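You operate a simulated robot arm through the tools that you are given. There is no shell and no other tool. Be economical: measure what you need, move in short steps, check, and stop when the job is done.

You are at the controls of a simulated two-armed robot. One attempt, no reset.

## Task
Take the black spool and leave it on the cart top before the tall blue case. Take the teal mug on the bench fifty-seven and put it away on the desk fifty-six. Take the silver pouch from the bench fifty-seven and put it on the white sheets there. Fetch the black wheel from the bench twenty-six and set it on the shelf under bench twenty-six. Put the green spool on the bench twenty-six away on the third grey shelf from the bottom. Take the blue pad and put it on the white pad on the bench twenty-nine. Take the clear bag and leave it in the back of the inside of the grey case. Take the pink pack from the bench twenty-six and leave it on the shelf under bench twenty-six. Count the silver blocks on the bench twenty-six, then put as many of the white pouches from the bench twenty-six in the inside of the back blue case. The order is free. Set down upright: teal mug, clear bag.

Only the result counts: the job must be done as asked and must still hold three seconds after the hand-in. Knocking over, shifting, dropping, spilling or breaking anything else fails it. Flat cloth is picked up by pressing the open fingertips on it (5 to 10 N) and closing them slowly along it; thin cloth reads only 2 to 8 mm in the jaws.

## Robot
Two 7-joint arms with fingered hands on one trunk, on a base that drives. Base frame: it is fixed to the floor where the robot stands at the start and does not move with it; the origin is under the middle of the robot, x ahead of it, y to its left, z up; the surface under the hand at the start is at about z = 780. Units: mm, degrees, N and s.
The left shoulder is at the start at [72, 174, 991], the right one opposite. With the tool pointing down near the work surface each hand reaches from about 340 to 760 mm from the robot's upright axis, wherever it stands, measured 20 degrees to its own side. Places, roughly: back of the inside of the grey case (26x18 cm) [4040, -400, 800]; black spool (8x8x8 cm) [500, 100, 800]; black wheel (8x8x4 cm) [4900, 2300, 800]; blue pad (6x9x3 cm) [5400, 2700, 800]; cart top before the tall blue case (19x20 cm) [1340, -1000, 800]; clear bag (12x5x12 cm) [5400, 1700, 800]; desk fifty-six [5500, -3100, 800]; green spool (8x8x8 cm) [5100, 2900, 800]; inside of the back blue case [4800, 2900, 800]; pink pack [5250, 1750, 750]; shelf under bench twenty-six [5000, 2800, 300]; silver block [5250, 3000, 750]; silver pouch (9x13x2 cm) [1300, 500, 800]; teal mug (12x8x10 cm) [1500, 500, 800]; third grey shelf [300, -3800, 1200]; white pad [3750, -750, 750]; white pouch [4750, 3250, 750]; white sheets (15x21x1 cm) [700, 300, 800]. Payload 3.8 kg a hand.
Tool frame (each hand has its own): the origin (TCP) lies between the finger pads and is the grasp point; the fingertips stand 26 mm ahead of it; z points along the fingers, y is the line along which they close. Largest opening 132 mm; the body of the gripper starts 73 mm behind the TCP. The gripper is a hand of 3 fingers: y runs from the thumb to the fingers, the wrist lies at [0, 0, -224] in the tool frame, and closing takes about 1.5 s.
Orientation is that of the tool frame in the base frame, as [roll, pitch, yaw] about the fixed x, y, z axes, in that order (R = Rz(yaw) Ry(pitch) Rx(roll)). With the fingers straight down and closing along the base's y, the tool's x points along the base's -x, its y along +y and its z along -z.

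## Interface
- The arms move only by the tool apply_moves. It takes "left_plan", "right_plan" or both (then of equal length, played together; a hand with none holds still); each is a list of rows, each a list of 6 numbers: the turn, a rotation vector about the tool's x, y, z in degrees, then the shift along the tool's x, y, z in mm. In form: [[rx, ry, rz, tx, ty, tz], ...]. A call has 1 to 12 rows; each row shifts and turns the commanded pose from where the row before left it, along the tool's axes as they then stand. "left_jaw" and "right_jaw" are, for a hand that has rows, the gripper command, from -1 (shut) to 1 (fully open), values between in proportion, set as the call begins (left out, the last holds). A row lasts 0.2 s, in which the tool goes at most 50 mm and 8.6 degrees; a call with a longer step from one row to the next is refused whole, and so is a gripper value outside its range. A pose out of reach is approached as far as the arm can. The call stops where the force on the tool passes 40 N (or 10 N more than at its start, if that is more) or the arm is blocked; 0.2 s more then pass. Each finger travels about 108 mm/s and halts on what it meets, pressing with about 25 N; the grip force reading is that of the motor and also rises with nothing between the fingers. The clock runs only during rows and for 0.2 s after the last one: add rows that do not move to give the fingers time. The reply holds the time, the measured pose of the TCP, the force on the tool along the base axes, the opening and the grip force, in the units named above and with some noise, with the torque about the TCP (base axes, N m) and any sound that the robot's microphone picked up, and new pictures: "pictures" is both (left out), scene, wrist or none (wrist: the cameras of the hands that moved).
- Cameras (640 x 400 px; columns grow to the right, rows downward): "scene" is now at [162.2, 29.6, 919]; the picture's right is [0.37, -0.93, 0.00], its down [0.20, 0.08, -0.98] and it looks along [0.91, 0.36, 0.22] (base axes); focal length 214 px, centre (320, 200). "left" rides on the left gripper at [-62, 3, -92] in its tool frame; the picture's right is [-0.05, -1.00, 0.00], its down [0.83, -0.04, -0.56] and it looks along [0.55, -0.03, 0.83] (tool axes); focal length 230 px, centre (320, 200). "right" rides on the right gripper at [62, 3, -92] in its tool frame; the picture's right is [-0.05, 1.00, 0.00], its down [-0.83, -0.04, -0.56] and it looks along [-0.55, -0.03, 0.83] (tool axes); focal length 230 px, centre (320, 200). There is no depth. A picture from a camera that has moved, and an enlarged one, comes with that camera's place and axes in the base frame and with its lens.
- raise_lower(by): slides the trunk up (or, below 0, down) by that many mm; the arms and the scene camera ride with it, the base frame stays. It gives what a move gives, with no picture.
- base_move(legs): drives the robot by 1 to 6 legs, each [ahead, left, turn to the left] in mm, mm and degrees, along the robot's own axes; the way and the turn of a leg run together, so that a leg with both is an arc; at most 1500 mm and 180 degrees a leg. The arms and the cameras ride along, it lands a little off, and it stops where it bumps. It gives what a move gives, and a new picture of the scene camera.
- move_fingers(finger1, finger2, thumb_bend, hand): sets how far each is bent, from 0 (flat) to 1 (curled in); at 0.3 the hand is open as for a grip, at 0.7 the pads meet at the TCP. One left out holds its place. A second passes; each finger stops where it meets its share of the squeeze, and holds until it gets a number again. A gripper value or a shape takes the hand back. It gives what a move gives, with no picture; readings hold the bend of each and the force on the fingers (four entries, about 0 where the hand has none), thumb and palm.
- hand_shape(shape, hand): the hand has 3 fingers and takes this shape, open, in about a second: jaw (thumb against the fingers, like two jaws); tri (thumb and two fingers); tip (a fingertip pinch); poke (one finger out to press); point (the index stretched); flat (the hand flat); cup (the hand cupped); fist (a fist). The gripper value then closes the fingers along that shape, each until it touches; the sizes above hold for jaw. It gives what a move gives, with no picture.
- turn_head(pan, tilt): turns the head with the scene camera to pan (to the left, within 60 degrees either way) and tilt (down, from -29 to 69), counted from straight ahead of the robot. It gives what a move gives, and a new picture of the scene camera.
- close_up(camera, box): a new picture of the part [left, top, right, bottom] of that camera's present view, enlarged. The clock stands still meanwhile.
- sign_off(): hands the job in; it is judged then, once.

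Work in short steps. Places have to be worked out from the pictures, the camera data and where the tool is seen: move nearer, look again, correct. Check each grasp and each placing, and mend what went wrong. You have 525 turns and 360 pictures in all, those below and enlarged ones among them. Open the grippers and draw the arms clear of the work before you hand the job in, unless the task says otherwise; then end with one line.

The tools are called after "Emit:" as a command line: name --argument value ..., lists and objects as JSON in quotes. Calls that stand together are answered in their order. apply_moves: Moves the arms, as the interface text tells. Its arguments: {"type":"object","properties":{"left_plan":{"type":"array"},"left_jaw":{"type":"number"},"right_plan":{"type":"array"},"right_jaw":{"type":"number"},"pictures":{"type":"string","enum":["both","scene","wrist","none"]}},"required":[]} The other tools are called the same way: raise_lower (by) slides the trunk up or down; hand_shape (shape, hand) gives the hand a shape; move_fingers (finger1, finger2, thumb_bend, hand) moves the fingers one by one; base_move (legs) drives the base; turn_head (pan, tilt) turns the head that bears the scene camera; close_up (camera, box) takes an enlarged picture of a part of a camera's view; sign_off () hands the job in.

At the start:

```text
clock: 0.0
left_eef_pos: [491.3, 363.5, 1010.4]
left_tool_rot: [180.0, 0.0, 179.9]
left_wrist_force: [0.2, 0.8, -0.1]
left_ft_torque: [0.02, 0.0, -0.01]
left_width: 132.0
left_gripper_force: 0.1
left_shape: jaw
left_bend: [0.3, 0.3, 0.3]
left_finger forces: [0.0, 0.0, 0.0, 0.0, 0.0, 0.1]
right_eef_pos: [367.9, -55.8, 1033.3]
right_tool_rot: [180.0, 0.0, 179.8]
right_wrist_force: [-0.1, 0.4, -0.5]
right_ft_torque: [0.03, -0.01, -0.02]
right_width: 132.1
right_gripper_force: 0.1
right_shape: jaw
right_bend: [0.3, 0.3, 0.3]
right_finger forces: [0.0, 0.1, 0.0, 0.0, 0.0, 0.0]
trunk travel left (down, up): [-300.0, 182.0]
robot x, y, heading: [-4.7, -3.4, 0.1]
head pan, tilt: [21.6, -12.5]
```

scene: 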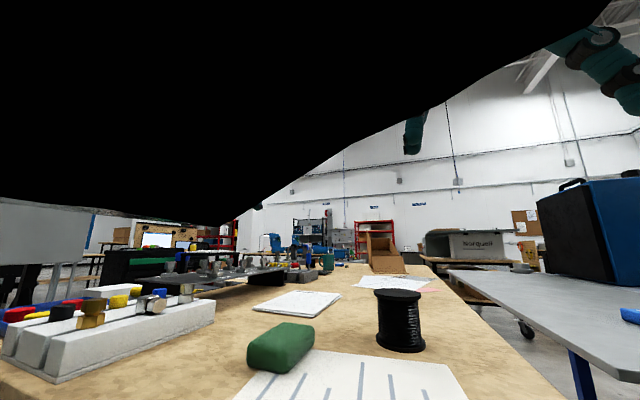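
right: 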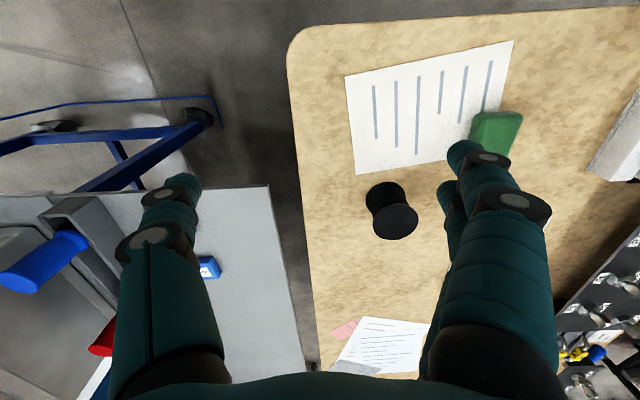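
left: 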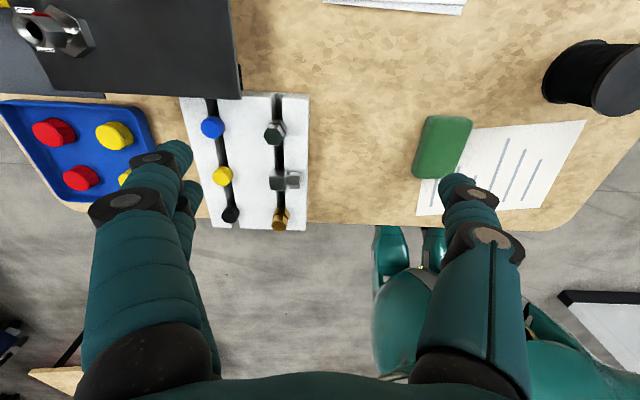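

I start by looking around: the head down and ahead to see the bench and the black spool.

Emit:
turn_head --pan 0 --tilt 25

Emit:
turn_head --pan -45 --tilt 15

Emit:
turn_head --pan 0 --tilt 5

```text
clock: 1.0
left_eef_pos: [490.5, 362.7, 1010.3]
left_tool_rot: [-179.9, 0.1, 180.0]
left_wrist_force: [-0.1, 0.1, -0.2]
left_ft_torque: [-0.04, 0.04, -0.01]
left_width: 131.8
left_gripper_force: 0.0
left_shape: jaw
left_bend: [0.3, 0.3, 0.3]
left_finger forces: [0.1, 0.0, 0.1, 0.0, 0.1, 0.0]
right_eef_pos: [366.6, -56.1, 1033.9]
right_tool_rot: [179.9, 0.0, 179.9]
right_wrist_force: [-0.1, -0.2, 0.2]
right_ft_torque: [-0.01, 0.05, 0.02]
right_width: 131.8
right_gripper_force: 0.1
right_shape: jaw
right_bend: [0.3, 0.3, 0.3]
right_finger forces: [0.0, 0.0, 0.1, 0.0, 0.1, 0.1]
trunk travel left (down, up): [-300.0, 182.0]
robot x, y, heading: [2.3, 1.4, 0.0]
head pan, tilt: [0.0, 25.0]
camera scene: at [177.6, -0.8, 859.9], right [0.0, -1.0, 0.0], down [-0.42, 0.0, -0.91], along [0.91, 0.0, -0.42], focal length 214 px, centre (320, 200)
```

scene: 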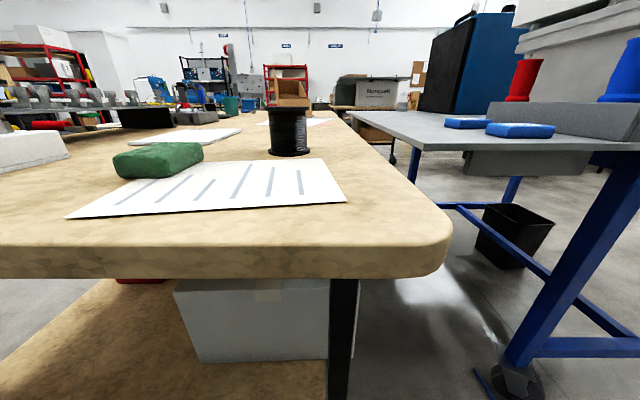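

```text
clock: 2.2
left_eef_pos: [490.4, 363.5, 1011.4]
left_tool_rot: [179.9, 0.0, -180.0]
left_wrist_force: [-0.3, -0.7, 0.0]
left_ft_torque: [-0.02, -0.01, -0.01]
left_width: 131.9
left_gripper_force: 0.1
left_shape: jaw
left_bend: [0.3, 0.3, 0.3]
left_finger forces: [0.1, 0.0, 0.0, 0.1, 0.0, 0.0]
right_eef_pos: [368.1, -56.4, 1033.1]
right_tool_rot: [180.0, -0.1, 179.9]
right_wrist_force: [0.0, 0.7, -0.1]
right_ft_torque: [-0.03, 0.02, 0.0]
right_width: 131.5
right_gripper_force: 0.1
right_shape: jaw
right_bend: [0.3, 0.3, 0.3]
right_finger forces: [0.0, 0.0, 0.0, 0.0, 0.1, 0.0]
trunk travel left (down, up): [-300.0, 182.0]
robot x, y, heading: [0.2, -0.6, 0.2]
head pan, tilt: [-45.0, 15.0]
camera scene: at [151.6, -66.8, 876.0], right [-0.71, -0.71, 0.0], down [-0.18, 0.18, -0.97], along [0.68, -0.68, -0.26], focal length 214 px, centre (320, 200)
```

scene: 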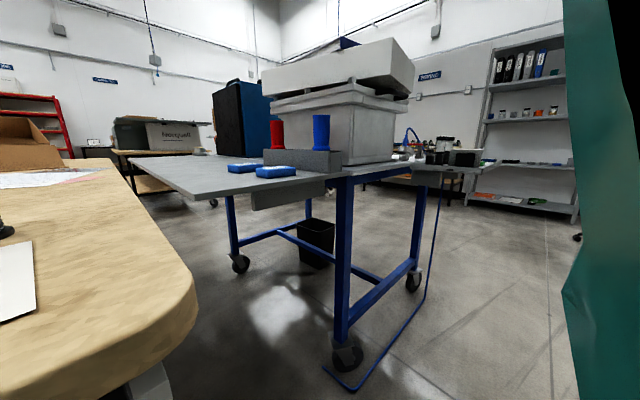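

```text
clock: 3.3
left_eef_pos: [490.3, 363.3, 1011.1]
left_tool_rot: [179.9, 0.1, 180.0]
left_wrist_force: [0.0, -0.4, -0.7]
left_ft_torque: [-0.01, 0.01, 0.03]
left_width: 131.8
left_gripper_force: 0.0
left_shape: jaw
left_bend: [0.3, 0.3, 0.3]
left_finger forces: [0.0, 0.1, 0.0, 0.0, 0.0, 0.0]
right_eef_pos: [367.4, -55.6, 1032.9]
right_tool_rot: [180.0, 0.0, 179.9]
right_wrist_force: [-0.4, -0.4, -1.3]
right_ft_torque: [0.03, -0.02, 0.02]
right_width: 131.9
right_gripper_force: 0.0
right_shape: jaw
right_bend: [0.3, 0.3, 0.3]
right_finger forces: [0.0, 0.0, 0.0, 0.0, 0.0, 0.0]
trunk travel left (down, up): [-300.0, 182.0]
robot x, y, heading: [0.3, 0.7, 0.3]
head pan, tilt: [0.0, 5.0]
camera scene: at [177.3, -0.9, 892.2], right [0.0, -1.0, 0.0], down [-0.09, 0.0, -1.0], along [1.0, 0.0, -0.09], focal length 214 px, centre (320, 200)
```

scene: 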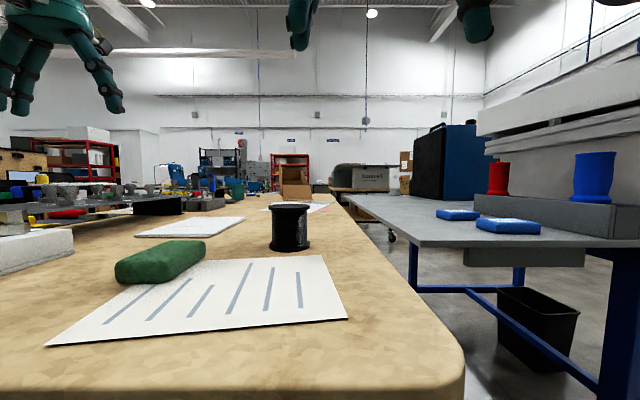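

The black spool seems to stand near (545, 58); I bring the open right hand over it and look.

Emit:
apply_moves --right_plan '[[0, 0, 0, -36, 24, 0], [0, 0, 0, -36, 24, 0], [0, 0, 0, -36, 24, 0], [0, 0, 0, -36, 24, 30], [0, 0, 0, -34, 18, 30]]' --right_jaw 1 --pictures "wrist"

```text
refused: row 4 steps farther than a row can; nothing moved
```

A row was too long; I shorten it.

Emit:
apply_moves --right_plan '[[0, 0, 0, -36, 24, 0], [0, 0, 0, -36, 24, 0], [0, 0, 0, -36, 24, 0], [0, 0, 0, -36, 24, 20], [0, 0, 0, -34, 18, 20], [0, 0, 0, 0, 0, 30]]' --right_jaw 1 --pictures "wrist"

Emit:
turn_head --pan 0 --tilt 25

```text
clock: 4.7
left_eef_pos: [489.7, 362.2, 1012.2]
left_tool_rot: [179.9, -0.1, -180.0]
left_wrist_force: [-0.4, 0.5, 0.7]
left_ft_torque: [-0.02, -0.01, -0.02]
left_width: 132.1
left_gripper_force: 0.2
left_shape: jaw
left_bend: [0.3, 0.3, 0.3]
left_finger forces: [0.0, 0.0, 0.0, 0.0, 0.0, 0.0]
right_eef_pos: [544.6, 58.0, 963.6]
right_tool_rot: [-180.0, 0.1, 180.0]
right_wrist_force: [-0.3, 0.1, 0.6]
right_ft_torque: [0.04, 0.01, 0.01]
right_width: 131.9
right_gripper_force: 0.1
right_shape: jaw
right_bend: [0.3, 0.3, 0.3]
right_finger forces: [0.0, 0.0, 0.0, 0.0, 0.0, 0.0]
trunk travel left (down, up): [-300.0, 182.0]
robot x, y, heading: [-3.0, -1.7, 0.4]
head pan, tilt: [0.0, 5.0]
camera right: at [482.2, 60.1, 1055.6], right [0.05, 1.0, 0.0], down [0.83, -0.04, 0.56], along [0.55, -0.03, -0.83], focal length 230 px, centre (320, 200)
```

right: 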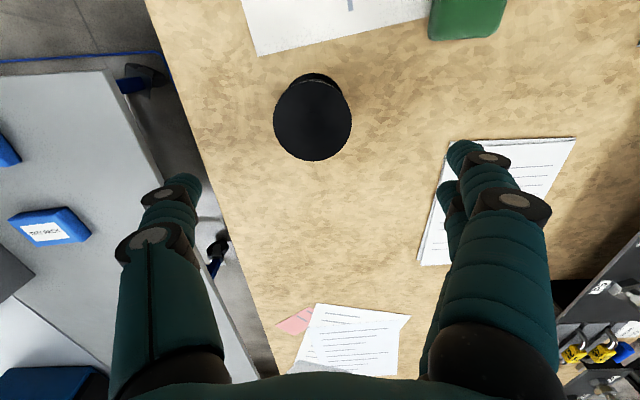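

```text
clock: 5.5
left_eef_pos: [490.1, 363.6, 1011.7]
left_tool_rot: [179.9, 0.0, 179.9]
left_wrist_force: [0.9, -0.6, -0.5]
left_ft_torque: [-0.03, 0.0, -0.02]
left_width: 131.9
left_gripper_force: 0.1
left_shape: jaw
left_bend: [0.3, 0.3, 0.3]
left_finger forces: [0.0, 0.0, 0.0, 0.1, 0.1, 0.0]
right_eef_pos: [543.4, 58.0, 964.1]
right_tool_rot: [-180.0, -0.1, 180.0]
right_wrist_force: [-0.4, 0.7, 0.2]
right_ft_torque: [-0.01, -0.02, 0.0]
right_width: 131.9
right_gripper_force: 0.0
right_shape: jaw
right_bend: [0.3, 0.3, 0.3]
right_finger forces: [0.1, 0.0, 0.0, 0.0, 0.1, 0.0]
trunk travel left (down, up): [-300.0, 182.0]
robot x, y, heading: [1.6, -0.9, 0.1]
head pan, tilt: [0.0, 25.0]
camera scene: at [177.7, -0.8, 859.9], right [0.0, -1.0, 0.0], down [-0.42, 0.0, -0.91], along [0.91, 0.0, -0.42], focal length 214 px, centre (320, 200)
```

scene: 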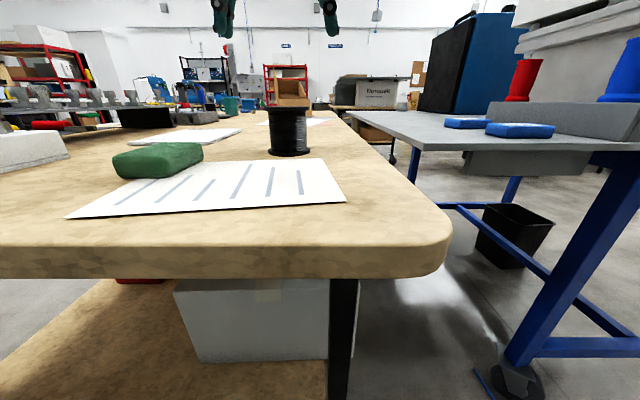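

The spool's top is centred at about (532, 50). I correct and lower over it, then close.

Emit:
apply_moves --right_plan '[[0, 0, 0, 11, -8, 42], [0, 0, 0, 0, 0, 45], [0, 0, 0, 0, 0, 35], [0, 0, 0, 0, 0, 20]]' --pictures "wrist"

```text
clock: 6.5
left_eef_pos: [491.0, 363.6, 1012.5]
left_tool_rot: [-180.0, 0.0, -180.0]
left_wrist_force: [-0.6, 0.6, 0.1]
left_ft_torque: [0.03, 0.0, 0.01]
left_width: 132.1
left_gripper_force: 0.0
left_shape: jaw
left_bend: [0.3, 0.3, 0.3]
left_finger forces: [0.1, 0.1, 0.0, 0.0, 0.0, 0.0]
right_eef_pos: [534.7, 49.4, 820.6]
right_tool_rot: [-180.0, -0.1, 179.9]
right_wrist_force: [0.1, 0.7, 0.1]
right_ft_torque: [-0.02, 0.0, -0.01]
right_width: 131.9
right_gripper_force: 0.0
right_shape: jaw
right_bend: [0.3, 0.3, 0.3]
right_finger forces: [0.0, 0.0, 0.1, 0.0, 0.0, 0.1]
trunk travel left (down, up): [-300.0, 182.0]
robot x, y, heading: [2.6, 0.2, -0.1]
head pan, tilt: [0.0, 25.0]
camera right: at [473.0, 51.6, 911.7], right [0.05, 1.0, 0.0], down [0.83, -0.04, 0.56], along [0.55, -0.03, -0.83], focal length 230 px, centre (320, 200)
```

right: 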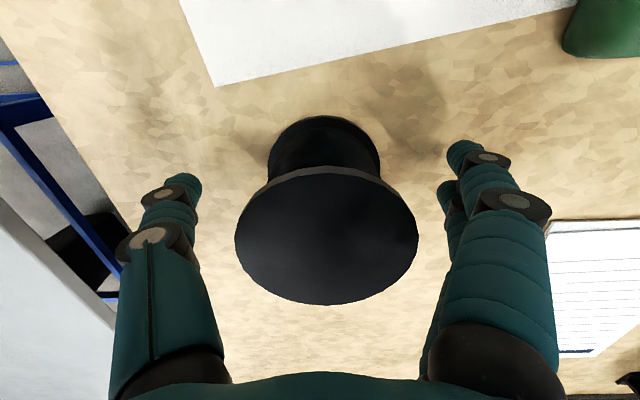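

Nearly centred (about 5 mm off in x); correct and close.

Emit:
apply_moves --right_plan '[[0, 0, 0, 5, 1, 0], [0, 0, 0, 0, 0, 0]]' --pictures "none"

Emit:
apply_moves --right_plan '[[0, 0, 0, 0, 0, 0], [0, 0, 0, 0, 0, 0], [0, 0, 0, 0, 0, 0], [0, 0, 0, 0, 0, 0], [0, 0, 0, 0, 0, 0], [0, 0, 0, 0, 0, 0], [0, 0, 0, 0, 0, 0]]' --right_jaw -1 --pictures "wrist"

```text
clock: 7.1
left_eef_pos: [490.0, 363.6, 1011.8]
left_tool_rot: [-180.0, 0.0, 180.0]
left_wrist_force: [0.4, 0.7, 0.2]
left_ft_torque: [0.0, -0.04, -0.05]
left_width: 132.1
left_gripper_force: 0.0
left_shape: jaw
left_bend: [0.3, 0.3, 0.3]
left_finger forces: [0.1, 0.0, 0.1, 0.0, 0.0, 0.1]
right_eef_pos: [529.5, 50.6, 819.9]
right_tool_rot: [180.0, 0.0, 179.9]
right_wrist_force: [-0.5, 0.2, -0.5]
right_ft_torque: [-0.02, 0.02, -0.05]
right_width: 132.1
right_gripper_force: 0.1
right_shape: jaw
right_bend: [0.3, 0.3, 0.3]
right_finger forces: [0.0, 0.1, 0.0, 0.0, 0.0, 0.0]
trunk travel left (down, up): [-300.0, 182.0]
robot x, y, heading: [0.4, 0.1, -0.0]
head pan, tilt: [0.0, 25.0]
```

```text
clock: 8.7
left_eef_pos: [490.4, 362.3, 1010.9]
left_tool_rot: [179.9, 0.1, 180.0]
left_wrist_force: [0.4, -0.8, -0.3]
left_ft_torque: [0.0, 0.01, 0.02]
left_width: 131.9
left_gripper_force: 0.1
left_shape: jaw
left_bend: [0.3, 0.3, 0.3]
left_finger forces: [0.0, 0.1, 0.0, 0.0, 0.1, 0.0]
right_eef_pos: [528.2, 49.0, 820.3]
right_tool_rot: [-180.0, -0.1, 179.9]
right_wrist_force: [-0.4, 0.9, -0.2]
right_ft_torque: [0.0, 0.0, -0.01]
right_width: 48.2
right_gripper_force: 24.9
right_shape: jaw
right_bend: [0.73, 0.73, 0.7]
right_finger forces: [10.0, 11.3, 0.0, 0.0, 21.9, 0.0]
trunk travel left (down, up): [-300.0, 182.0]
robot x, y, heading: [-2.8, 4.1, 0.1]
head pan, tilt: [0.0, 25.0]
camera right: at [467.7, 52.7, 912.3], right [0.05, 1.0, 0.0], down [0.83, -0.04, 0.56], along [0.55, -0.03, -0.83], focal length 230 px, centre (320, 200)
```

right: 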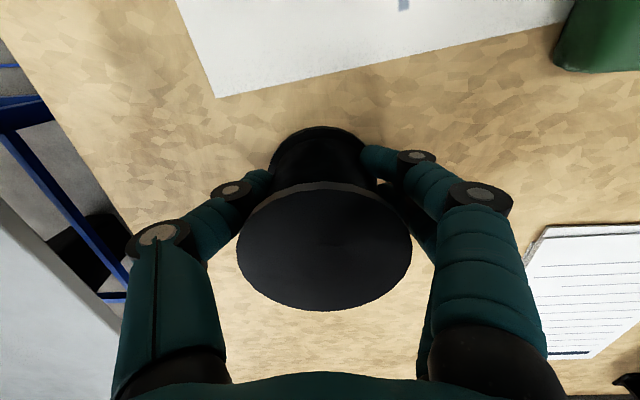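

Gripped at the waist (48 mm); I lift it and draw back, then raise the trunk for a better overview.

Emit:
apply_moves --right_plan '[[0, 0, 0, 0, 0, -30], [0, 0, 0, 0, 0, -45], [0, 0, 0, 0, 0, -45], [0, 0, 0, 30, 0, -30], [0, 0, 0, 40, -20, 0], [0, 0, 0, 40, -20, 0], [0, 0, 0, 30, -30, 0]]' --pictures "none"

Emit:
raise_lower --by 182

Emit:
turn_head --pan -40 --tilt 25

```text
clock: 10.3
left_eef_pos: [490.0, 362.7, 1011.8]
left_tool_rot: [179.9, -0.1, -180.0]
left_wrist_force: [-0.6, -0.7, 1.3]
left_ft_torque: [0.0, 0.0, 0.0]
left_width: 132.0
left_gripper_force: 0.1
left_shape: jaw
left_bend: [0.3, 0.3, 0.3]
left_finger forces: [0.0, 0.0, 0.0, 0.0, 0.0, 0.0]
right_eef_pos: [391.7, -23.4, 970.8]
right_tool_rot: [179.9, 0.0, 179.9]
right_wrist_force: [-0.4, 0.0, -3.7]
right_ft_torque: [0.0, 0.02, 0.02]
right_width: 48.1
right_gripper_force: 24.8
right_shape: jaw
right_bend: [0.74, 0.73, 0.7]
right_finger forces: [9.8, 11.4, 0.0, 0.0, 21.9, 0.0]
trunk travel left (down, up): [-300.0, 182.0]
robot x, y, heading: [1.1, -1.8, -0.2]
head pan, tilt: [0.0, 25.0]
```

```text
clock: 12.3
left_eef_pos: [490.3, 363.1, 1191.8]
left_tool_rot: [-180.0, -0.2, -179.9]
left_wrist_force: [-0.3, 0.2, 0.1]
left_ft_torque: [-0.02, -0.01, 0.01]
left_width: 131.8
left_gripper_force: 0.1
left_shape: jaw
left_bend: [0.3, 0.3, 0.3]
left_finger forces: [0.0, 0.1, 0.1, 0.1, 0.0, 0.0]
right_eef_pos: [390.1, -19.3, 1150.5]
right_tool_rot: [-179.9, -0.1, 179.9]
right_wrist_force: [-0.7, 0.5, -3.3]
right_ft_torque: [0.0, 0.05, 0.02]
right_width: 48.0
right_gripper_force: 24.4
right_shape: jaw
right_bend: [0.74, 0.73, 0.7]
right_finger forces: [9.7, 11.3, 0.0, 0.1, 21.8, 0.1]
trunk travel left (down, up): [-482.0, 0.0]
robot x, y, heading: [1.0, -1.2, -0.0]
head pan, tilt: [0.0, 25.0]
```

```text
clock: 13.4
left_eef_pos: [490.0, 364.1, 1193.3]
left_tool_rot: [-180.0, 0.1, 180.0]
left_wrist_force: [-0.7, 0.4, -1.0]
left_ft_torque: [0.01, 0.0, -0.01]
left_width: 131.8
left_gripper_force: 0.1
left_shape: jaw
left_bend: [0.3, 0.3, 0.3]
left_finger forces: [0.0, 0.0, 0.1, 0.1, 0.0, 0.0]
right_eef_pos: [390.2, -18.9, 1152.2]
right_tool_rot: [180.0, -0.1, 179.9]
right_wrist_force: [-0.3, 0.3, -2.9]
right_ft_torque: [0.06, 0.07, 0.06]
right_width: 48.0
right_gripper_force: 25.6
right_shape: jaw
right_bend: [0.74, 0.73, 0.7]
right_finger forces: [9.7, 11.3, 0.1, 0.1, 21.8, 0.0]
trunk travel left (down, up): [-482.0, 0.0]
robot x, y, heading: [-0.8, -4.7, 0.2]
head pan, tilt: [-40.0, 25.0]
camera scene: at [178.3, -60.0, 1077.2], right [-0.64, -0.77, 0.0], down [-0.32, 0.27, -0.91], along [0.69, -0.58, -0.42], focal length 214 px, centre (320, 200)
```

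scene: 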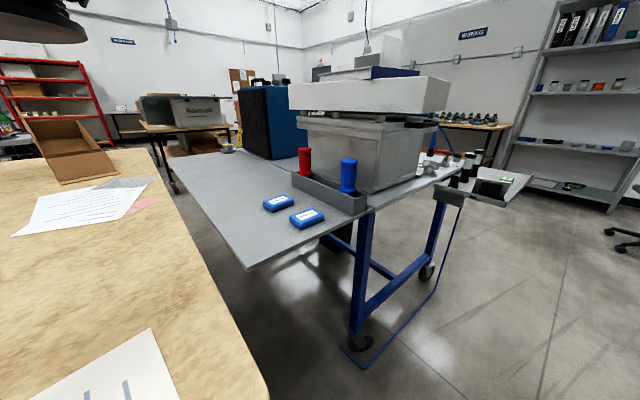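

The cart runs about x 450..1600, y −160..−1000, with the blue case standing past its middle. I back off and drive round to the right to see its other side.

Emit:
base_move --legs '[[-250, 0, 0], [0, -1100, 0], [0, 0, 20]]'

Emit:
turn_head --pan 0 --tilt 20

```text
clock: 25.8
left_eef_pos: [84.9, -592.1, 1193.2]
left_tool_rot: [179.9, 0.1, -160.1]
left_wrist_force: [-0.5, -0.2, 0.6]
left_ft_torque: [0.03, 0.0, -0.01]
left_width: 132.1
left_gripper_force: 0.1
left_shape: jaw
left_bend: [0.3, 0.3, 0.3]
left_finger forces: [0.0, 0.0, 0.0, 0.0, 0.0, 0.0]
right_eef_pos: [121.2, -987.3, 1152.3]
right_tool_rot: [-180.0, 0.0, -160.2]
right_wrist_force: [-0.7, -0.4, -3.5]
right_ft_torque: [0.0, 0.04, -0.03]
right_width: 47.8
right_gripper_force: 25.2
right_shape: jaw
right_bend: [0.74, 0.73, 0.7]
right_finger forces: [9.8, 11.3, 0.0, 0.0, 21.8, 0.0]
trunk travel left (down, up): [-482.0, 0.0]
robot x, y, heading: [-247.9, -1101.9, 19.9]
head pan, tilt: [-40.0, 25.0]
camera scene: at [-64.6, -1096.0, 1077.2], right [-0.34, -0.94, 0.0], down [-0.4, 0.15, -0.91], along [0.85, -0.31, -0.42], focal length 214 px, centre (320, 200)
```

scene: 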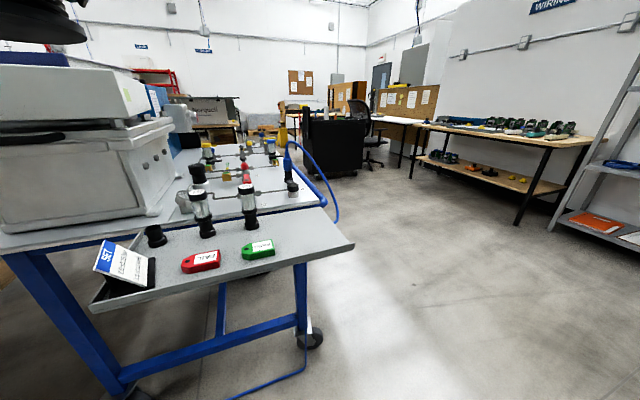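

```text
clock: 26.9
left_eef_pos: [85.2, -591.8, 1193.3]
left_tool_rot: [179.9, 0.0, -160.2]
left_wrist_force: [0.6, 0.0, -0.1]
left_ft_torque: [0.0, 0.01, -0.02]
left_width: 132.3
left_gripper_force: 0.0
left_shape: jaw
left_bend: [0.3, 0.3, 0.3]
left_finger forces: [0.1, 0.0, 0.0, 0.0, 0.0, 0.0]
right_eef_pos: [120.8, -986.3, 1151.8]
right_tool_rot: [-180.0, 0.1, -160.1]
right_wrist_force: [0.3, 0.0, -3.4]
right_ft_torque: [-0.02, 0.05, 0.02]
right_width: 48.2
right_gripper_force: 25.1
right_shape: jaw
right_bend: [0.74, 0.73, 0.7]
right_finger forces: [9.6, 11.3, 0.0, 0.0, 21.7, 0.0]
trunk travel left (down, up): [-482.0, 0.0]
robot x, y, heading: [-248.7, -1101.9, 19.8]
head pan, tilt: [0.0, 20.0]
camera scene: at [-63.5, -1032.8, 1085.3], right [0.34, -0.94, 0.0], down [-0.32, -0.12, -0.94], along [0.88, 0.32, -0.34], focal length 214 px, centre (320, 200)
```

scene: 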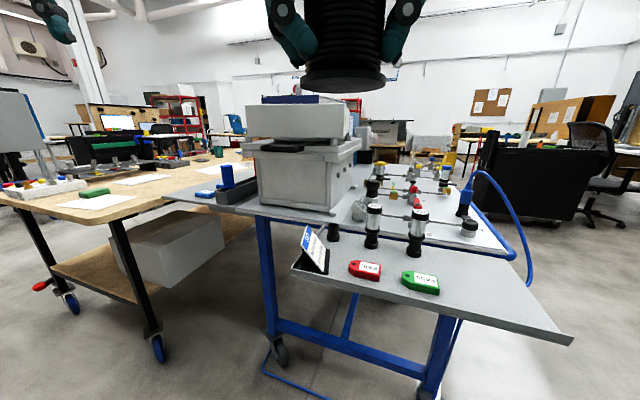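

Let me go further around to the cart's right side and look at the region before the case.

Emit:
base_move --legs '[[0, -1017, 0], [450, 0, 0], [0, 0, 25]]'

Emit:
turn_head --pan 0 --tilt 15

```text
clock: 39.9
left_eef_pos: [612.6, -1314.5, 1192.8]
left_tool_rot: [-180.0, 0.0, -134.5]
left_wrist_force: [0.9, 0.4, -0.6]
left_ft_torque: [-0.01, -0.03, 0.01]
left_width: 132.0
left_gripper_force: 0.1
left_shape: jaw
left_bend: [0.3, 0.3, 0.3]
left_finger forces: [0.0, 0.0, 0.0, 0.1, 0.1, 0.0]
right_eef_pos: [814.7, -1656.2, 1151.8]
right_tool_rot: [180.0, 0.0, -134.7]
right_wrist_force: [-0.8, -0.1, -3.1]
right_ft_torque: [-0.02, 0.03, -0.01]
right_width: 48.0
right_gripper_force: 24.8
right_shape: jaw
right_bend: [0.74, 0.73, 0.7]
right_finger forces: [9.8, 11.4, 0.0, 0.1, 21.6, 0.0]
trunk travel left (down, up): [-482.0, 0.0]
robot x, y, heading: [525.8, -1920.1, 45.5]
head pan, tilt: [0.0, 20.0]
camera scene: at [667.5, -1776.9, 1085.2], right [0.71, -0.7, 0.0], down [-0.24, -0.24, -0.94], along [0.66, 0.67, -0.34], focal length 214 px, centre (320, 200)
```

scene: 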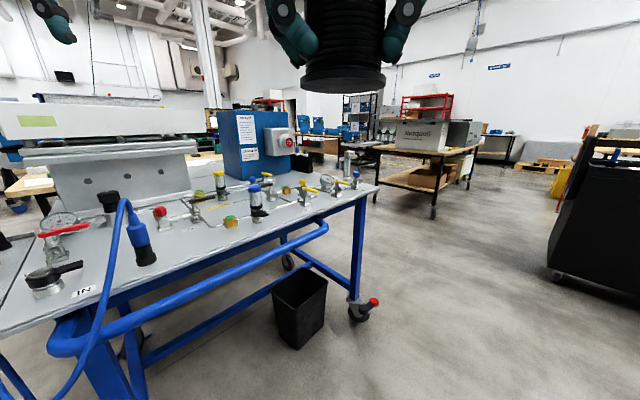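

```text
clock: 40.6
left_eef_pos: [611.9, -1315.8, 1192.5]
left_tool_rot: [180.0, 0.1, -134.4]
left_wrist_force: [0.0, -0.5, 0.1]
left_ft_torque: [-0.01, 0.02, -0.01]
left_width: 132.0
left_gripper_force: 0.1
left_shape: jaw
left_bend: [0.3, 0.3, 0.3]
left_finger forces: [0.0, 0.0, 0.0, 0.0, 0.0, 0.0]
right_eef_pos: [815.6, -1654.2, 1151.7]
right_tool_rot: [179.9, 0.0, -134.6]
right_wrist_force: [0.9, 0.5, -3.7]
right_ft_torque: [-0.03, 0.04, 0.02]
right_width: 47.8
right_gripper_force: 25.2
right_shape: jaw
right_bend: [0.74, 0.73, 0.7]
right_finger forces: [9.8, 11.3, 0.1, 0.1, 21.8, 0.0]
trunk travel left (down, up): [-482.0, 0.0]
robot x, y, heading: [526.4, -1918.0, 45.4]
head pan, tilt: [0.0, 15.0]
camera scene: at [667.7, -1776.8, 1093.4], right [0.71, -0.7, 0.0], down [-0.18, -0.18, -0.97], along [0.68, 0.69, -0.26], focal length 214 px, centre (320, 200)
```

scene: 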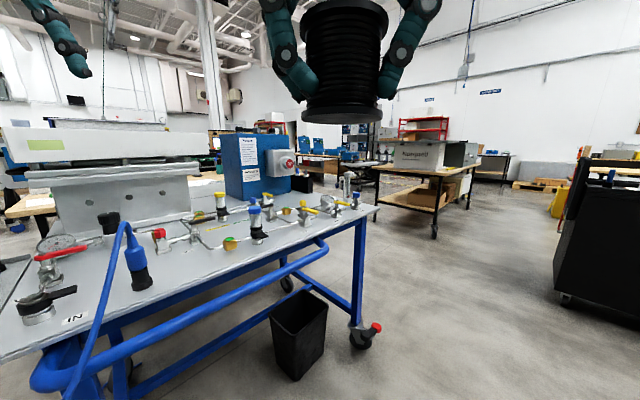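

Zoom at the area before the blue case.

Emit:
close_up --camera "scene" --box '[180, 120, 390, 250]'

```text
3.05 times, centred on (285, 185) of scene
camera zoom: at [667.7, -1776.8, 1093.4], right [0.71, -0.7, 0.0], down [-0.18, -0.18, -0.97], along [0.68, 0.69, -0.26], focal length 654 px, centre (427, 246)
```

zoom: 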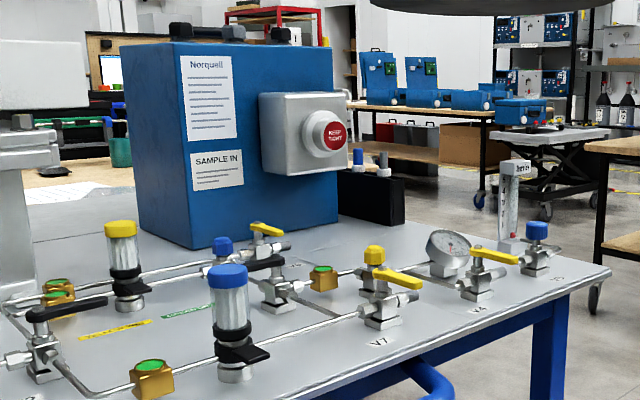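

The case's front face looks toward −y (face at y≈−670, x 1170..1490); the free patch lies between it and the piping (y≈−1030). I'll approach from the cart's far end (x≈1930), facing −x.

Emit:
base_move --legs '[[1000, -1014, 0], [0, 0, 134.6]]'

Emit:
turn_head --pan -35 --tilt 15

```text
clock: 55.5
left_eef_pos: [1476.2, -2301.5, 1192.7]
left_tool_rot: [180.0, 0.0, 1.8]
left_wrist_force: [-0.7, 0.4, 1.0]
left_ft_torque: [0.0, 0.0, -0.03]
left_width: 131.9
left_gripper_force: 0.0
left_shape: jaw
left_bend: [0.3, 0.3, 0.3]
left_finger forces: [0.1, 0.1, 0.0, 0.0, 0.0, 0.1]
right_eef_pos: [1565.0, -1916.4, 1153.0]
right_tool_rot: [179.9, 0.0, 1.7]
right_wrist_force: [-0.2, 0.0, -2.8]
right_ft_torque: [-0.02, -0.04, 0.05]
right_width: 47.3
right_gripper_force: 25.0
right_shape: jaw
right_bend: [0.74, 0.73, 0.7]
right_finger forces: [9.3, 11.4, 0.0, 0.0, 21.5, 0.0]
trunk travel left (down, up): [-482.0, 0.0]
robot x, y, heading: [1952.1, -1925.4, -178.3]
head pan, tilt: [0.0, 15.0]
camera scene: at [1752.8, -1931.1, 1093.4], right [-0.03, 1.0, 0.0], down [0.26, 0.01, -0.97], along [-0.97, -0.03, -0.26], focal length 214 px, centre (320, 200)
```

scene: 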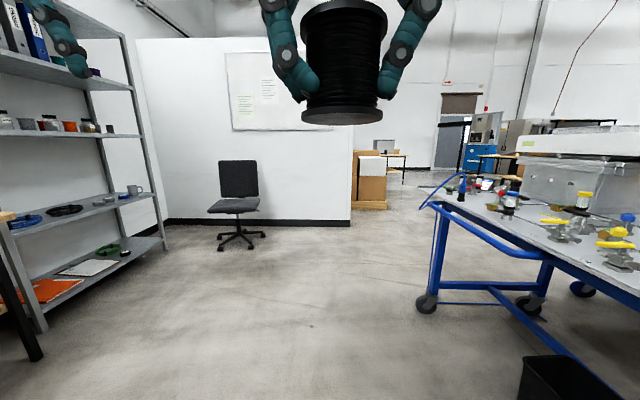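

```text
clock: 56.5
left_eef_pos: [1475.6, -2302.1, 1193.2]
left_tool_rot: [180.0, 0.0, 1.7]
left_wrist_force: [0.4, 1.1, -0.5]
left_ft_torque: [0.02, -0.01, 0.04]
left_width: 132.3
left_gripper_force: 0.0
left_shape: jaw
left_bend: [0.3, 0.3, 0.3]
left_finger forces: [0.0, 0.1, 0.0, 0.0, 0.1, 0.1]
right_eef_pos: [1565.3, -1917.6, 1152.7]
right_tool_rot: [-180.0, 0.0, 1.6]
right_wrist_force: [-1.4, 0.2, -3.1]
right_ft_torque: [0.0, -0.01, 0.02]
right_width: 47.6
right_gripper_force: 24.9
right_shape: jaw
right_bend: [0.74, 0.73, 0.7]
right_finger forces: [9.2, 11.3, 0.0, 0.0, 21.5, 0.0]
trunk travel left (down, up): [-482.0, 0.0]
robot x, y, heading: [1952.9, -1924.8, -178.5]
head pan, tilt: [-35.0, 15.0]
camera scene: at [1768.1, -1877.1, 1093.4], right [0.55, 0.84, 0.0], down [0.22, -0.14, -0.97], along [-0.81, 0.53, -0.26], focal length 214 px, centre (320, 200)
```

scene: 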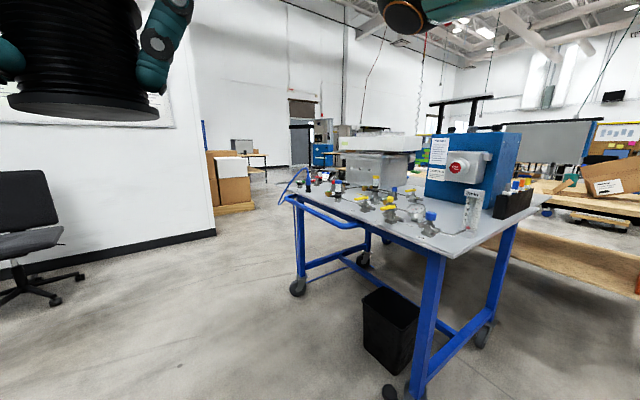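

Clear. I drive sideways toward the cart's far end.

Emit:
base_move --legs '[[0, -910, -1.6]]'

Emit:
turn_head --pan -15 --tilt 35

```text
clock: 64.9
left_eef_pos: [1450.9, -1370.4, 1193.4]
left_tool_rot: [180.0, 0.0, -0.3]
left_wrist_force: [0.3, 0.0, 0.5]
left_ft_torque: [0.04, -0.01, 0.02]
left_width: 131.8
left_gripper_force: 0.1
left_shape: jaw
left_bend: [0.3, 0.3, 0.3]
left_finger forces: [0.0, 0.0, 0.0, 0.0, 0.0, 0.0]
right_eef_pos: [1555.0, -989.3, 1152.0]
right_tool_rot: [-180.0, 0.0, -0.5]
right_wrist_force: [0.1, 0.3, -2.8]
right_ft_torque: [0.01, -0.06, 0.01]
right_width: 47.5
right_gripper_force: 24.9
right_shape: jaw
right_bend: [0.74, 0.73, 0.7]
right_finger forces: [9.4, 11.2, 0.0, 0.0, 21.5, 0.0]
trunk travel left (down, up): [-482.0, 0.0]
robot x, y, heading: [1945.4, -1014.8, 179.6]
head pan, tilt: [-35.0, 15.0]
camera scene: at [1760.1, -957.1, 1093.4], right [0.58, 0.81, 0.0], down [0.21, -0.15, -0.97], along [-0.79, 0.56, -0.26], focal length 214 px, centre (320, 200)
```

scene: 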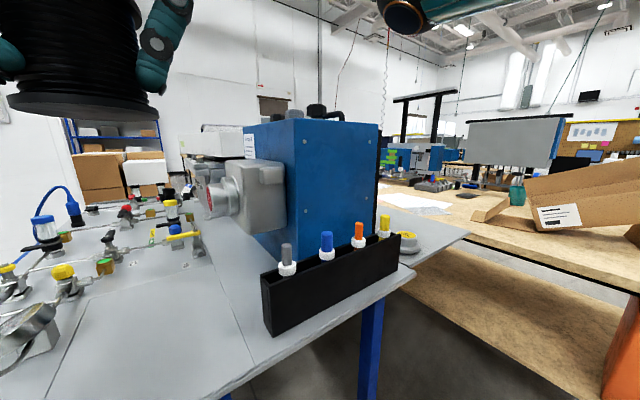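

```text
clock: 65.7
left_eef_pos: [1451.7, -1370.1, 1192.1]
left_tool_rot: [-180.0, 0.0, -0.5]
left_wrist_force: [-0.2, 0.0, -0.6]
left_ft_torque: [0.02, 0.01, 0.01]
left_width: 131.8
left_gripper_force: 0.0
left_shape: jaw
left_bend: [0.3, 0.3, 0.3]
left_finger forces: [0.0, 0.1, 0.0, 0.1, 0.0, 0.0]
right_eef_pos: [1554.6, -988.9, 1152.7]
right_tool_rot: [-180.0, 0.0, -0.5]
right_wrist_force: [0.2, -0.5, -2.4]
right_ft_torque: [0.01, -0.07, -0.01]
right_width: 47.8
right_gripper_force: 25.0
right_shape: jaw
right_bend: [0.74, 0.73, 0.7]
right_finger forces: [9.4, 11.3, 0.0, 0.0, 21.5, 0.0]
trunk travel left (down, up): [-482.0, 0.0]
robot x, y, heading: [1943.2, -1010.8, 179.6]
head pan, tilt: [-15.0, 35.0]
camera scene: at [1751.3, -987.7, 1061.5], right [0.27, 0.96, 0.0], down [0.55, -0.15, -0.82], along [-0.79, 0.22, -0.57], focal length 214 px, centre (320, 200)
```

scene: 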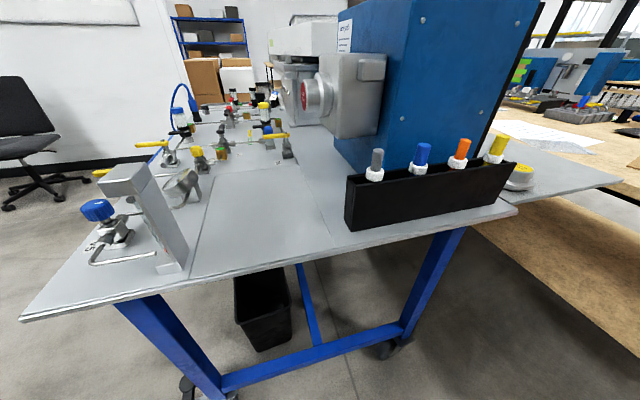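

A free panel about x 1050..1500, y −1130..−880 lies before the case; the target (1340, −1000) falls in its middle. I move the right hand above it.

Emit:
apply_moves --right_plan '[[0, 0, 0, -43, 4, 0], [0, 0, 0, -43, 4, 0], [0, 0, 0, -43, 4, 0], [0, 0, 0, -43, 4, 0], [0, 0, 0, -42, 4, 0], [0, 0, 0, 0, 0, 45], [0, 0, 0, 0, 0, 45], [0, 0, 0, 0, 0, 45]]' --pictures "both"

```text
clock: 67.5
left_eef_pos: [1452.6, -1370.6, 1192.0]
left_tool_rot: [-180.0, -0.1, -0.4]
left_wrist_force: [0.6, -0.5, 0.6]
left_ft_torque: [-0.01, -0.02, 0.0]
left_width: 132.0
left_gripper_force: 0.0
left_shape: jaw
left_bend: [0.3, 0.3, 0.3]
left_finger forces: [0.0, 0.1, 0.1, 0.1, 0.1, 0.1]
right_eef_pos: [1346.6, -1004.5, 1017.2]
right_tool_rot: [-179.9, -0.3, -0.5]
right_wrist_force: [0.1, -0.1, -2.5]
right_ft_torque: [0.01, -0.05, 0.01]
right_width: 46.9
right_gripper_force: 25.4
right_shape: jaw
right_bend: [0.74, 0.73, 0.7]
right_finger forces: [9.7, 11.6, 0.0, 0.1, 21.8, 0.0]
right hand out of reach, approached as far as the arm can: row 5, 6, 7, 8
trunk travel left (down, up): [-482.0, 0.0]
robot x, y, heading: [1946.2, -1011.0, 179.3]
head pan, tilt: [-15.0, 35.0]
camera scene: at [1750.8, -987.4, 1061.2], right [0.27, 0.96, 0.0], down [0.55, -0.15, -0.82], along [-0.79, 0.22, -0.57], focal length 214 px, centre (320, 200)
camera right: at [1407.2, -1009.0, 1108.6], right [-0.06, -1.0, 0.0], down [-0.83, 0.05, 0.55], along [-0.55, 0.03, -0.83], focal length 230 px, centre (320, 200)
```

scene: 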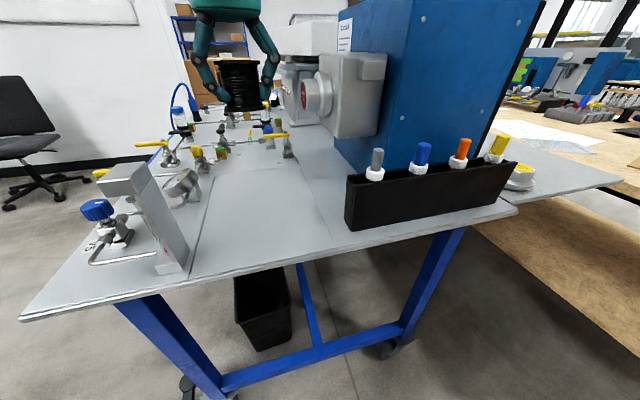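
right: 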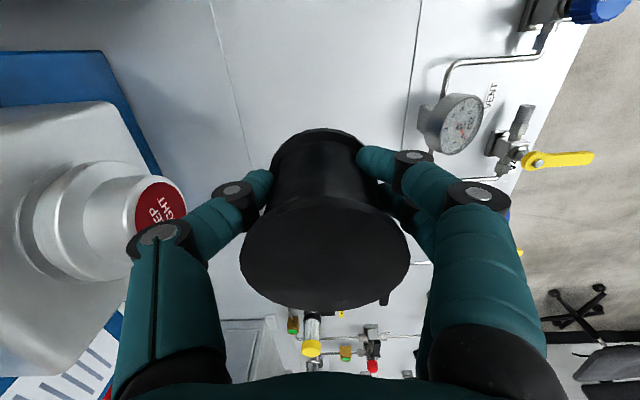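

The spool hangs right over the middle of the panel but the arm is at its reach; I lower the trunk, bringing it to about 17 mm over the top.

Emit:
raise_lower --by -180

Emit:
apply_moves --right_plan '[[0, 0, 0, 0, 0, 0]]' --pictures "both"

```text
clock: 68.4
left_eef_pos: [1449.2, -1368.8, 1119.5]
left_tool_rot: [-180.0, -1.3, -0.4]
left_wrist_force: [1.2, -1.1, 0.0]
left_ft_torque: [-0.01, 0.01, -0.01]
left_width: 131.7
left_gripper_force: 0.0
left_shape: jaw
left_bend: [0.3, 0.3, 0.3]
left_finger forces: [0.0, 0.0, 0.0, 0.0, 0.0, 0.1]
right_eef_pos: [1357.9, -1007.6, 832.9]
right_tool_rot: [179.5, -13.1, -0.1]
right_wrist_force: [2.0, 3.9, 21.7]
right_ft_torque: [-0.71, 0.17, 0.02]
right_width: 45.7
right_gripper_force: 24.7
right_shape: jaw
right_bend: [0.75, 0.77, 0.71]
right_finger forces: [7.8, 33.0, 0.0, 0.0, 21.3, 0.0]
trunk travel left (down, up): [-422.0, 60.0]
robot x, y, heading: [1944.5, -1013.9, 179.3]
head pan, tilt: [-15.0, 35.0]
stopped: the force on the tool passed its limit at 85 N (the readings are from after the stop); the commanded pose is now the measured one
```

```text
clock: 68.8
left_eef_pos: [1449.6, -1370.4, 1122.5]
left_tool_rot: [-180.0, -1.3, -0.4]
left_wrist_force: [0.2, 0.5, 0.4]
left_ft_torque: [-0.01, 0.02, 0.03]
left_width: 131.7
left_gripper_force: 0.1
left_shape: jaw
left_bend: [0.3, 0.3, 0.3]
left_finger forces: [0.0, 0.0, 0.0, 0.0, 0.0, 0.0]
right_eef_pos: [1358.4, -1007.6, 832.6]
right_tool_rot: [179.7, -12.9, -0.1]
right_wrist_force: [0.9, 3.3, 25.1]
right_ft_torque: [-0.84, 0.21, 0.0]
right_width: 45.6
right_gripper_force: 25.2
right_shape: jaw
right_bend: [0.75, 0.77, 0.71]
right_finger forces: [7.3, 35.9, 0.0, 0.0, 21.2, 0.0]
trunk travel left (down, up): [-422.0, 60.0]
robot x, y, heading: [1942.5, -1009.4, 179.5]
head pan, tilt: [-15.0, 35.0]
camera scene: at [1758.8, -987.4, 978.5], right [0.27, 0.96, 0.0], down [0.55, -0.15, -0.82], along [-0.79, 0.22, -0.57], focal length 214 px, centre (320, 200)
camera right: at [1396.8, -1011.8, 935.9], right [-0.05, -1.0, -0.01], down [-0.93, 0.05, 0.35], along [-0.35, 0.02, -0.94], focal length 230 px, centre (320, 200)
```

scene: 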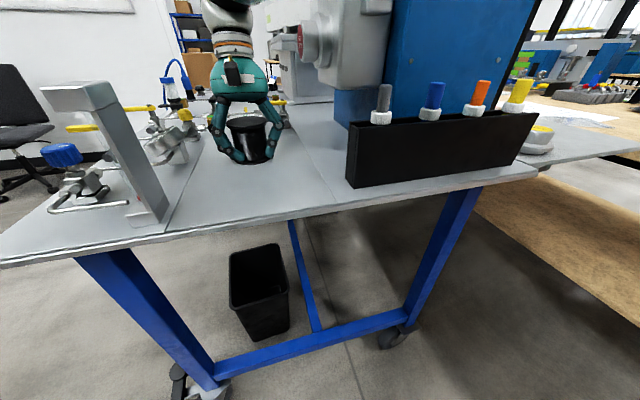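
right: 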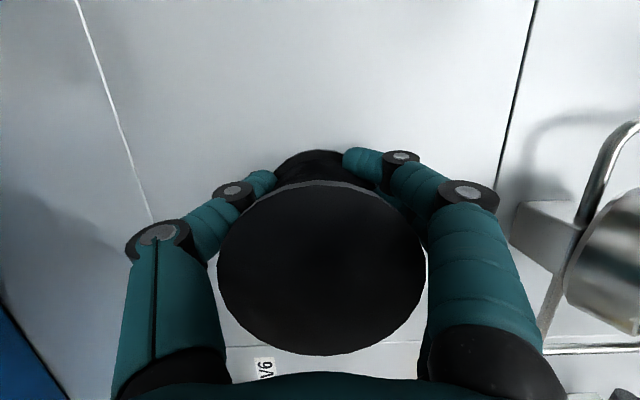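

The trunk stopped early with the spool pressed on the cart and the hand tilted 13°. I lift a little and level the hand.

Emit:
apply_moves --right_plan '[[0, 0, 0, 0, 0, -12], [0, -6.5, 0, 0, 0, 0], [0, -6.4, 0, 0, 0, 0], [0, 0, 0, 0, 0, 0]]' --pictures "both"

```text
clock: 69.8
left_eef_pos: [1447.8, -1370.8, 1121.3]
left_tool_rot: [-180.0, -1.4, -0.4]
left_wrist_force: [0.3, 0.2, 0.2]
left_ft_torque: [-0.04, 0.02, 0.01]
left_width: 131.9
left_gripper_force: 0.0
left_shape: jaw
left_bend: [0.3, 0.3, 0.3]
left_finger forces: [0.1, 0.1, 0.1, 0.0, 0.0, 0.0]
right_eef_pos: [1313.4, -1025.3, 835.6]
right_tool_rot: [179.8, -0.6, -0.2]
right_wrist_force: [-0.7, -0.1, -3.3]
right_ft_torque: [0.0, -0.03, 0.0]
right_width: 43.1
right_gripper_force: 25.1
right_shape: jaw
right_bend: [0.75, 0.74, 0.71]
right_finger forces: [7.5, 11.4, 0.0, 0.1, 16.9, 0.0]
right hand out of reach, approached as far as the arm can: row 2, 3
trunk travel left (down, up): [-422.0, 60.0]
robot x, y, heading: [1942.4, -1008.1, 179.5]
head pan, tilt: [-15.0, 35.0]
camera scene: at [1757.1, -987.7, 978.0], right [0.27, 0.96, 0.0], down [0.55, -0.15, -0.82], along [-0.79, 0.22, -0.57], focal length 214 px, centre (320, 200)
camera right: at [1374.1, -1029.4, 927.6], right [-0.06, -1.0, 0.0], down [-0.83, 0.05, 0.55], along [-0.55, 0.03, -0.84], focal length 230 px, centre (320, 200)
```

scene: 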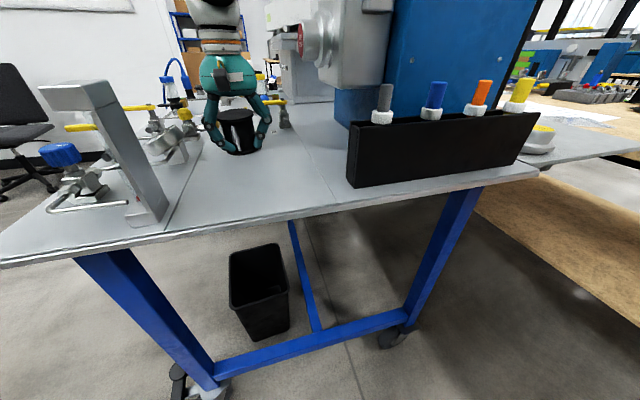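
right: 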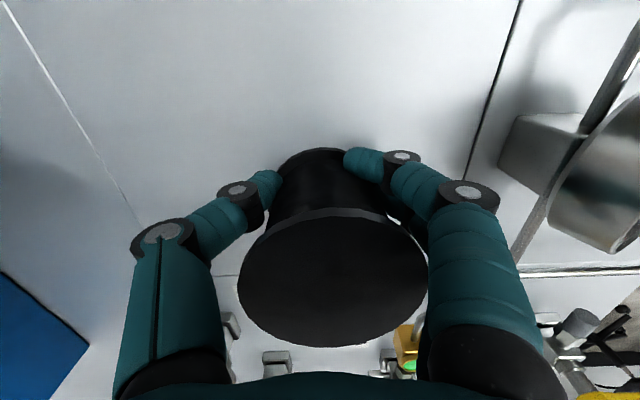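

Level now, but it drifted to (1313, −1025). I move it to about (1342, −1003) and then lower gently.

Emit:
apply_moves --right_plan '[[0, 0, 0, 15, -11, 0], [0, 0, 0, 14, -11, 0], [0, 0, 0, 0, 0, 0]]' --pictures "wrist"

```text
clock: 70.6
left_eef_pos: [1447.2, -1370.0, 1120.8]
left_tool_rot: [-180.0, -1.5, -0.4]
left_wrist_force: [-0.1, -0.8, 0.4]
left_ft_torque: [0.0, 0.04, 0.03]
left_width: 132.0
left_gripper_force: 0.0
left_shape: jaw
left_bend: [0.3, 0.3, 0.3]
left_finger forces: [0.1, 0.0, 0.0, 0.0, 0.0, 0.0]
right_eef_pos: [1311.8, -1023.7, 835.0]
right_tool_rot: [179.9, -0.5, -0.2]
right_wrist_force: [0.1, -1.2, -1.7]
right_ft_torque: [-0.04, -0.1, 0.0]
right_width: 43.1
right_gripper_force: 24.9
right_shape: jaw
right_bend: [0.75, 0.74, 0.71]
right_finger forces: [7.2, 11.5, 0.0, 0.0, 17.0, 0.0]
right hand out of reach, approached as far as the arm can: row 1, 2
trunk travel left (down, up): [-422.0, 60.0]
robot x, y, heading: [1944.7, -1012.8, 179.5]
head pan, tilt: [-15.0, 35.0]
camera right: at [1373.3, -1027.4, 927.3], right [-0.06, -1.0, 0.0], down [-0.83, 0.05, 0.55], along [-0.55, 0.03, -0.84], focal length 230 px, centre (320, 200)
```

right: 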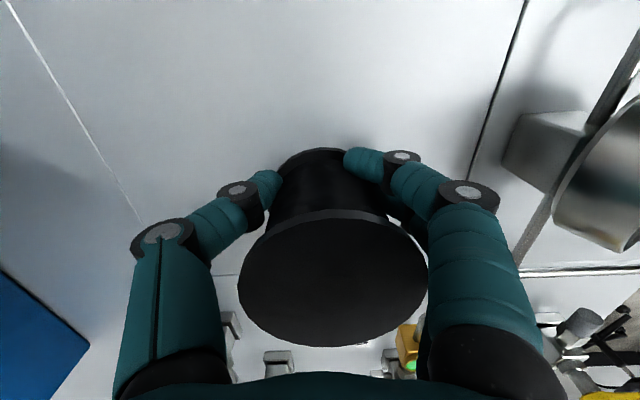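

The arm won't correct there, so I shift the base instead: about +28 mm x and +22 mm y.

Emit:
base_move --legs '[[-28, -22, 0]]'

```text
clock: 71.5
left_eef_pos: [1475.3, -1349.6, 1121.5]
left_tool_rot: [180.0, -1.5, -0.4]
left_wrist_force: [0.1, 0.1, 0.3]
left_ft_torque: [-0.02, 0.01, 0.0]
left_width: 131.8
left_gripper_force: 0.1
left_shape: jaw
left_bend: [0.3, 0.3, 0.3]
left_finger forces: [0.0, 0.0, 0.0, 0.1, 0.0, 0.1]
right_eef_pos: [1340.2, -1001.6, 835.3]
right_tool_rot: [179.8, -0.5, -0.2]
right_wrist_force: [0.2, 1.3, -3.6]
right_ft_torque: [-0.01, -0.02, -0.01]
right_width: 42.9
right_gripper_force: 24.8
right_shape: jaw
right_bend: [0.75, 0.74, 0.71]
right_finger forces: [6.8, 11.4, 0.1, 0.0, 16.8, 0.0]
trunk travel left (down, up): [-422.0, 60.0]
robot x, y, heading: [1974.0, -990.6, 179.5]
head pan, tilt: [-15.0, 35.0]
camera scene: at [1785.3, -966.0, 978.1], right [0.27, 0.96, 0.0], down [0.55, -0.15, -0.82], along [-0.79, 0.22, -0.57], focal length 214 px, centre (320, 200)
```

scene: 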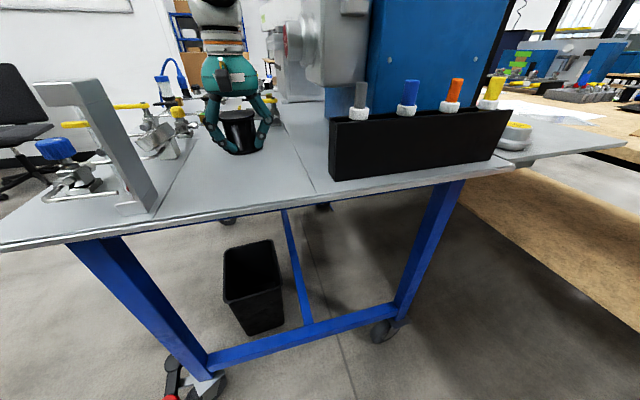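

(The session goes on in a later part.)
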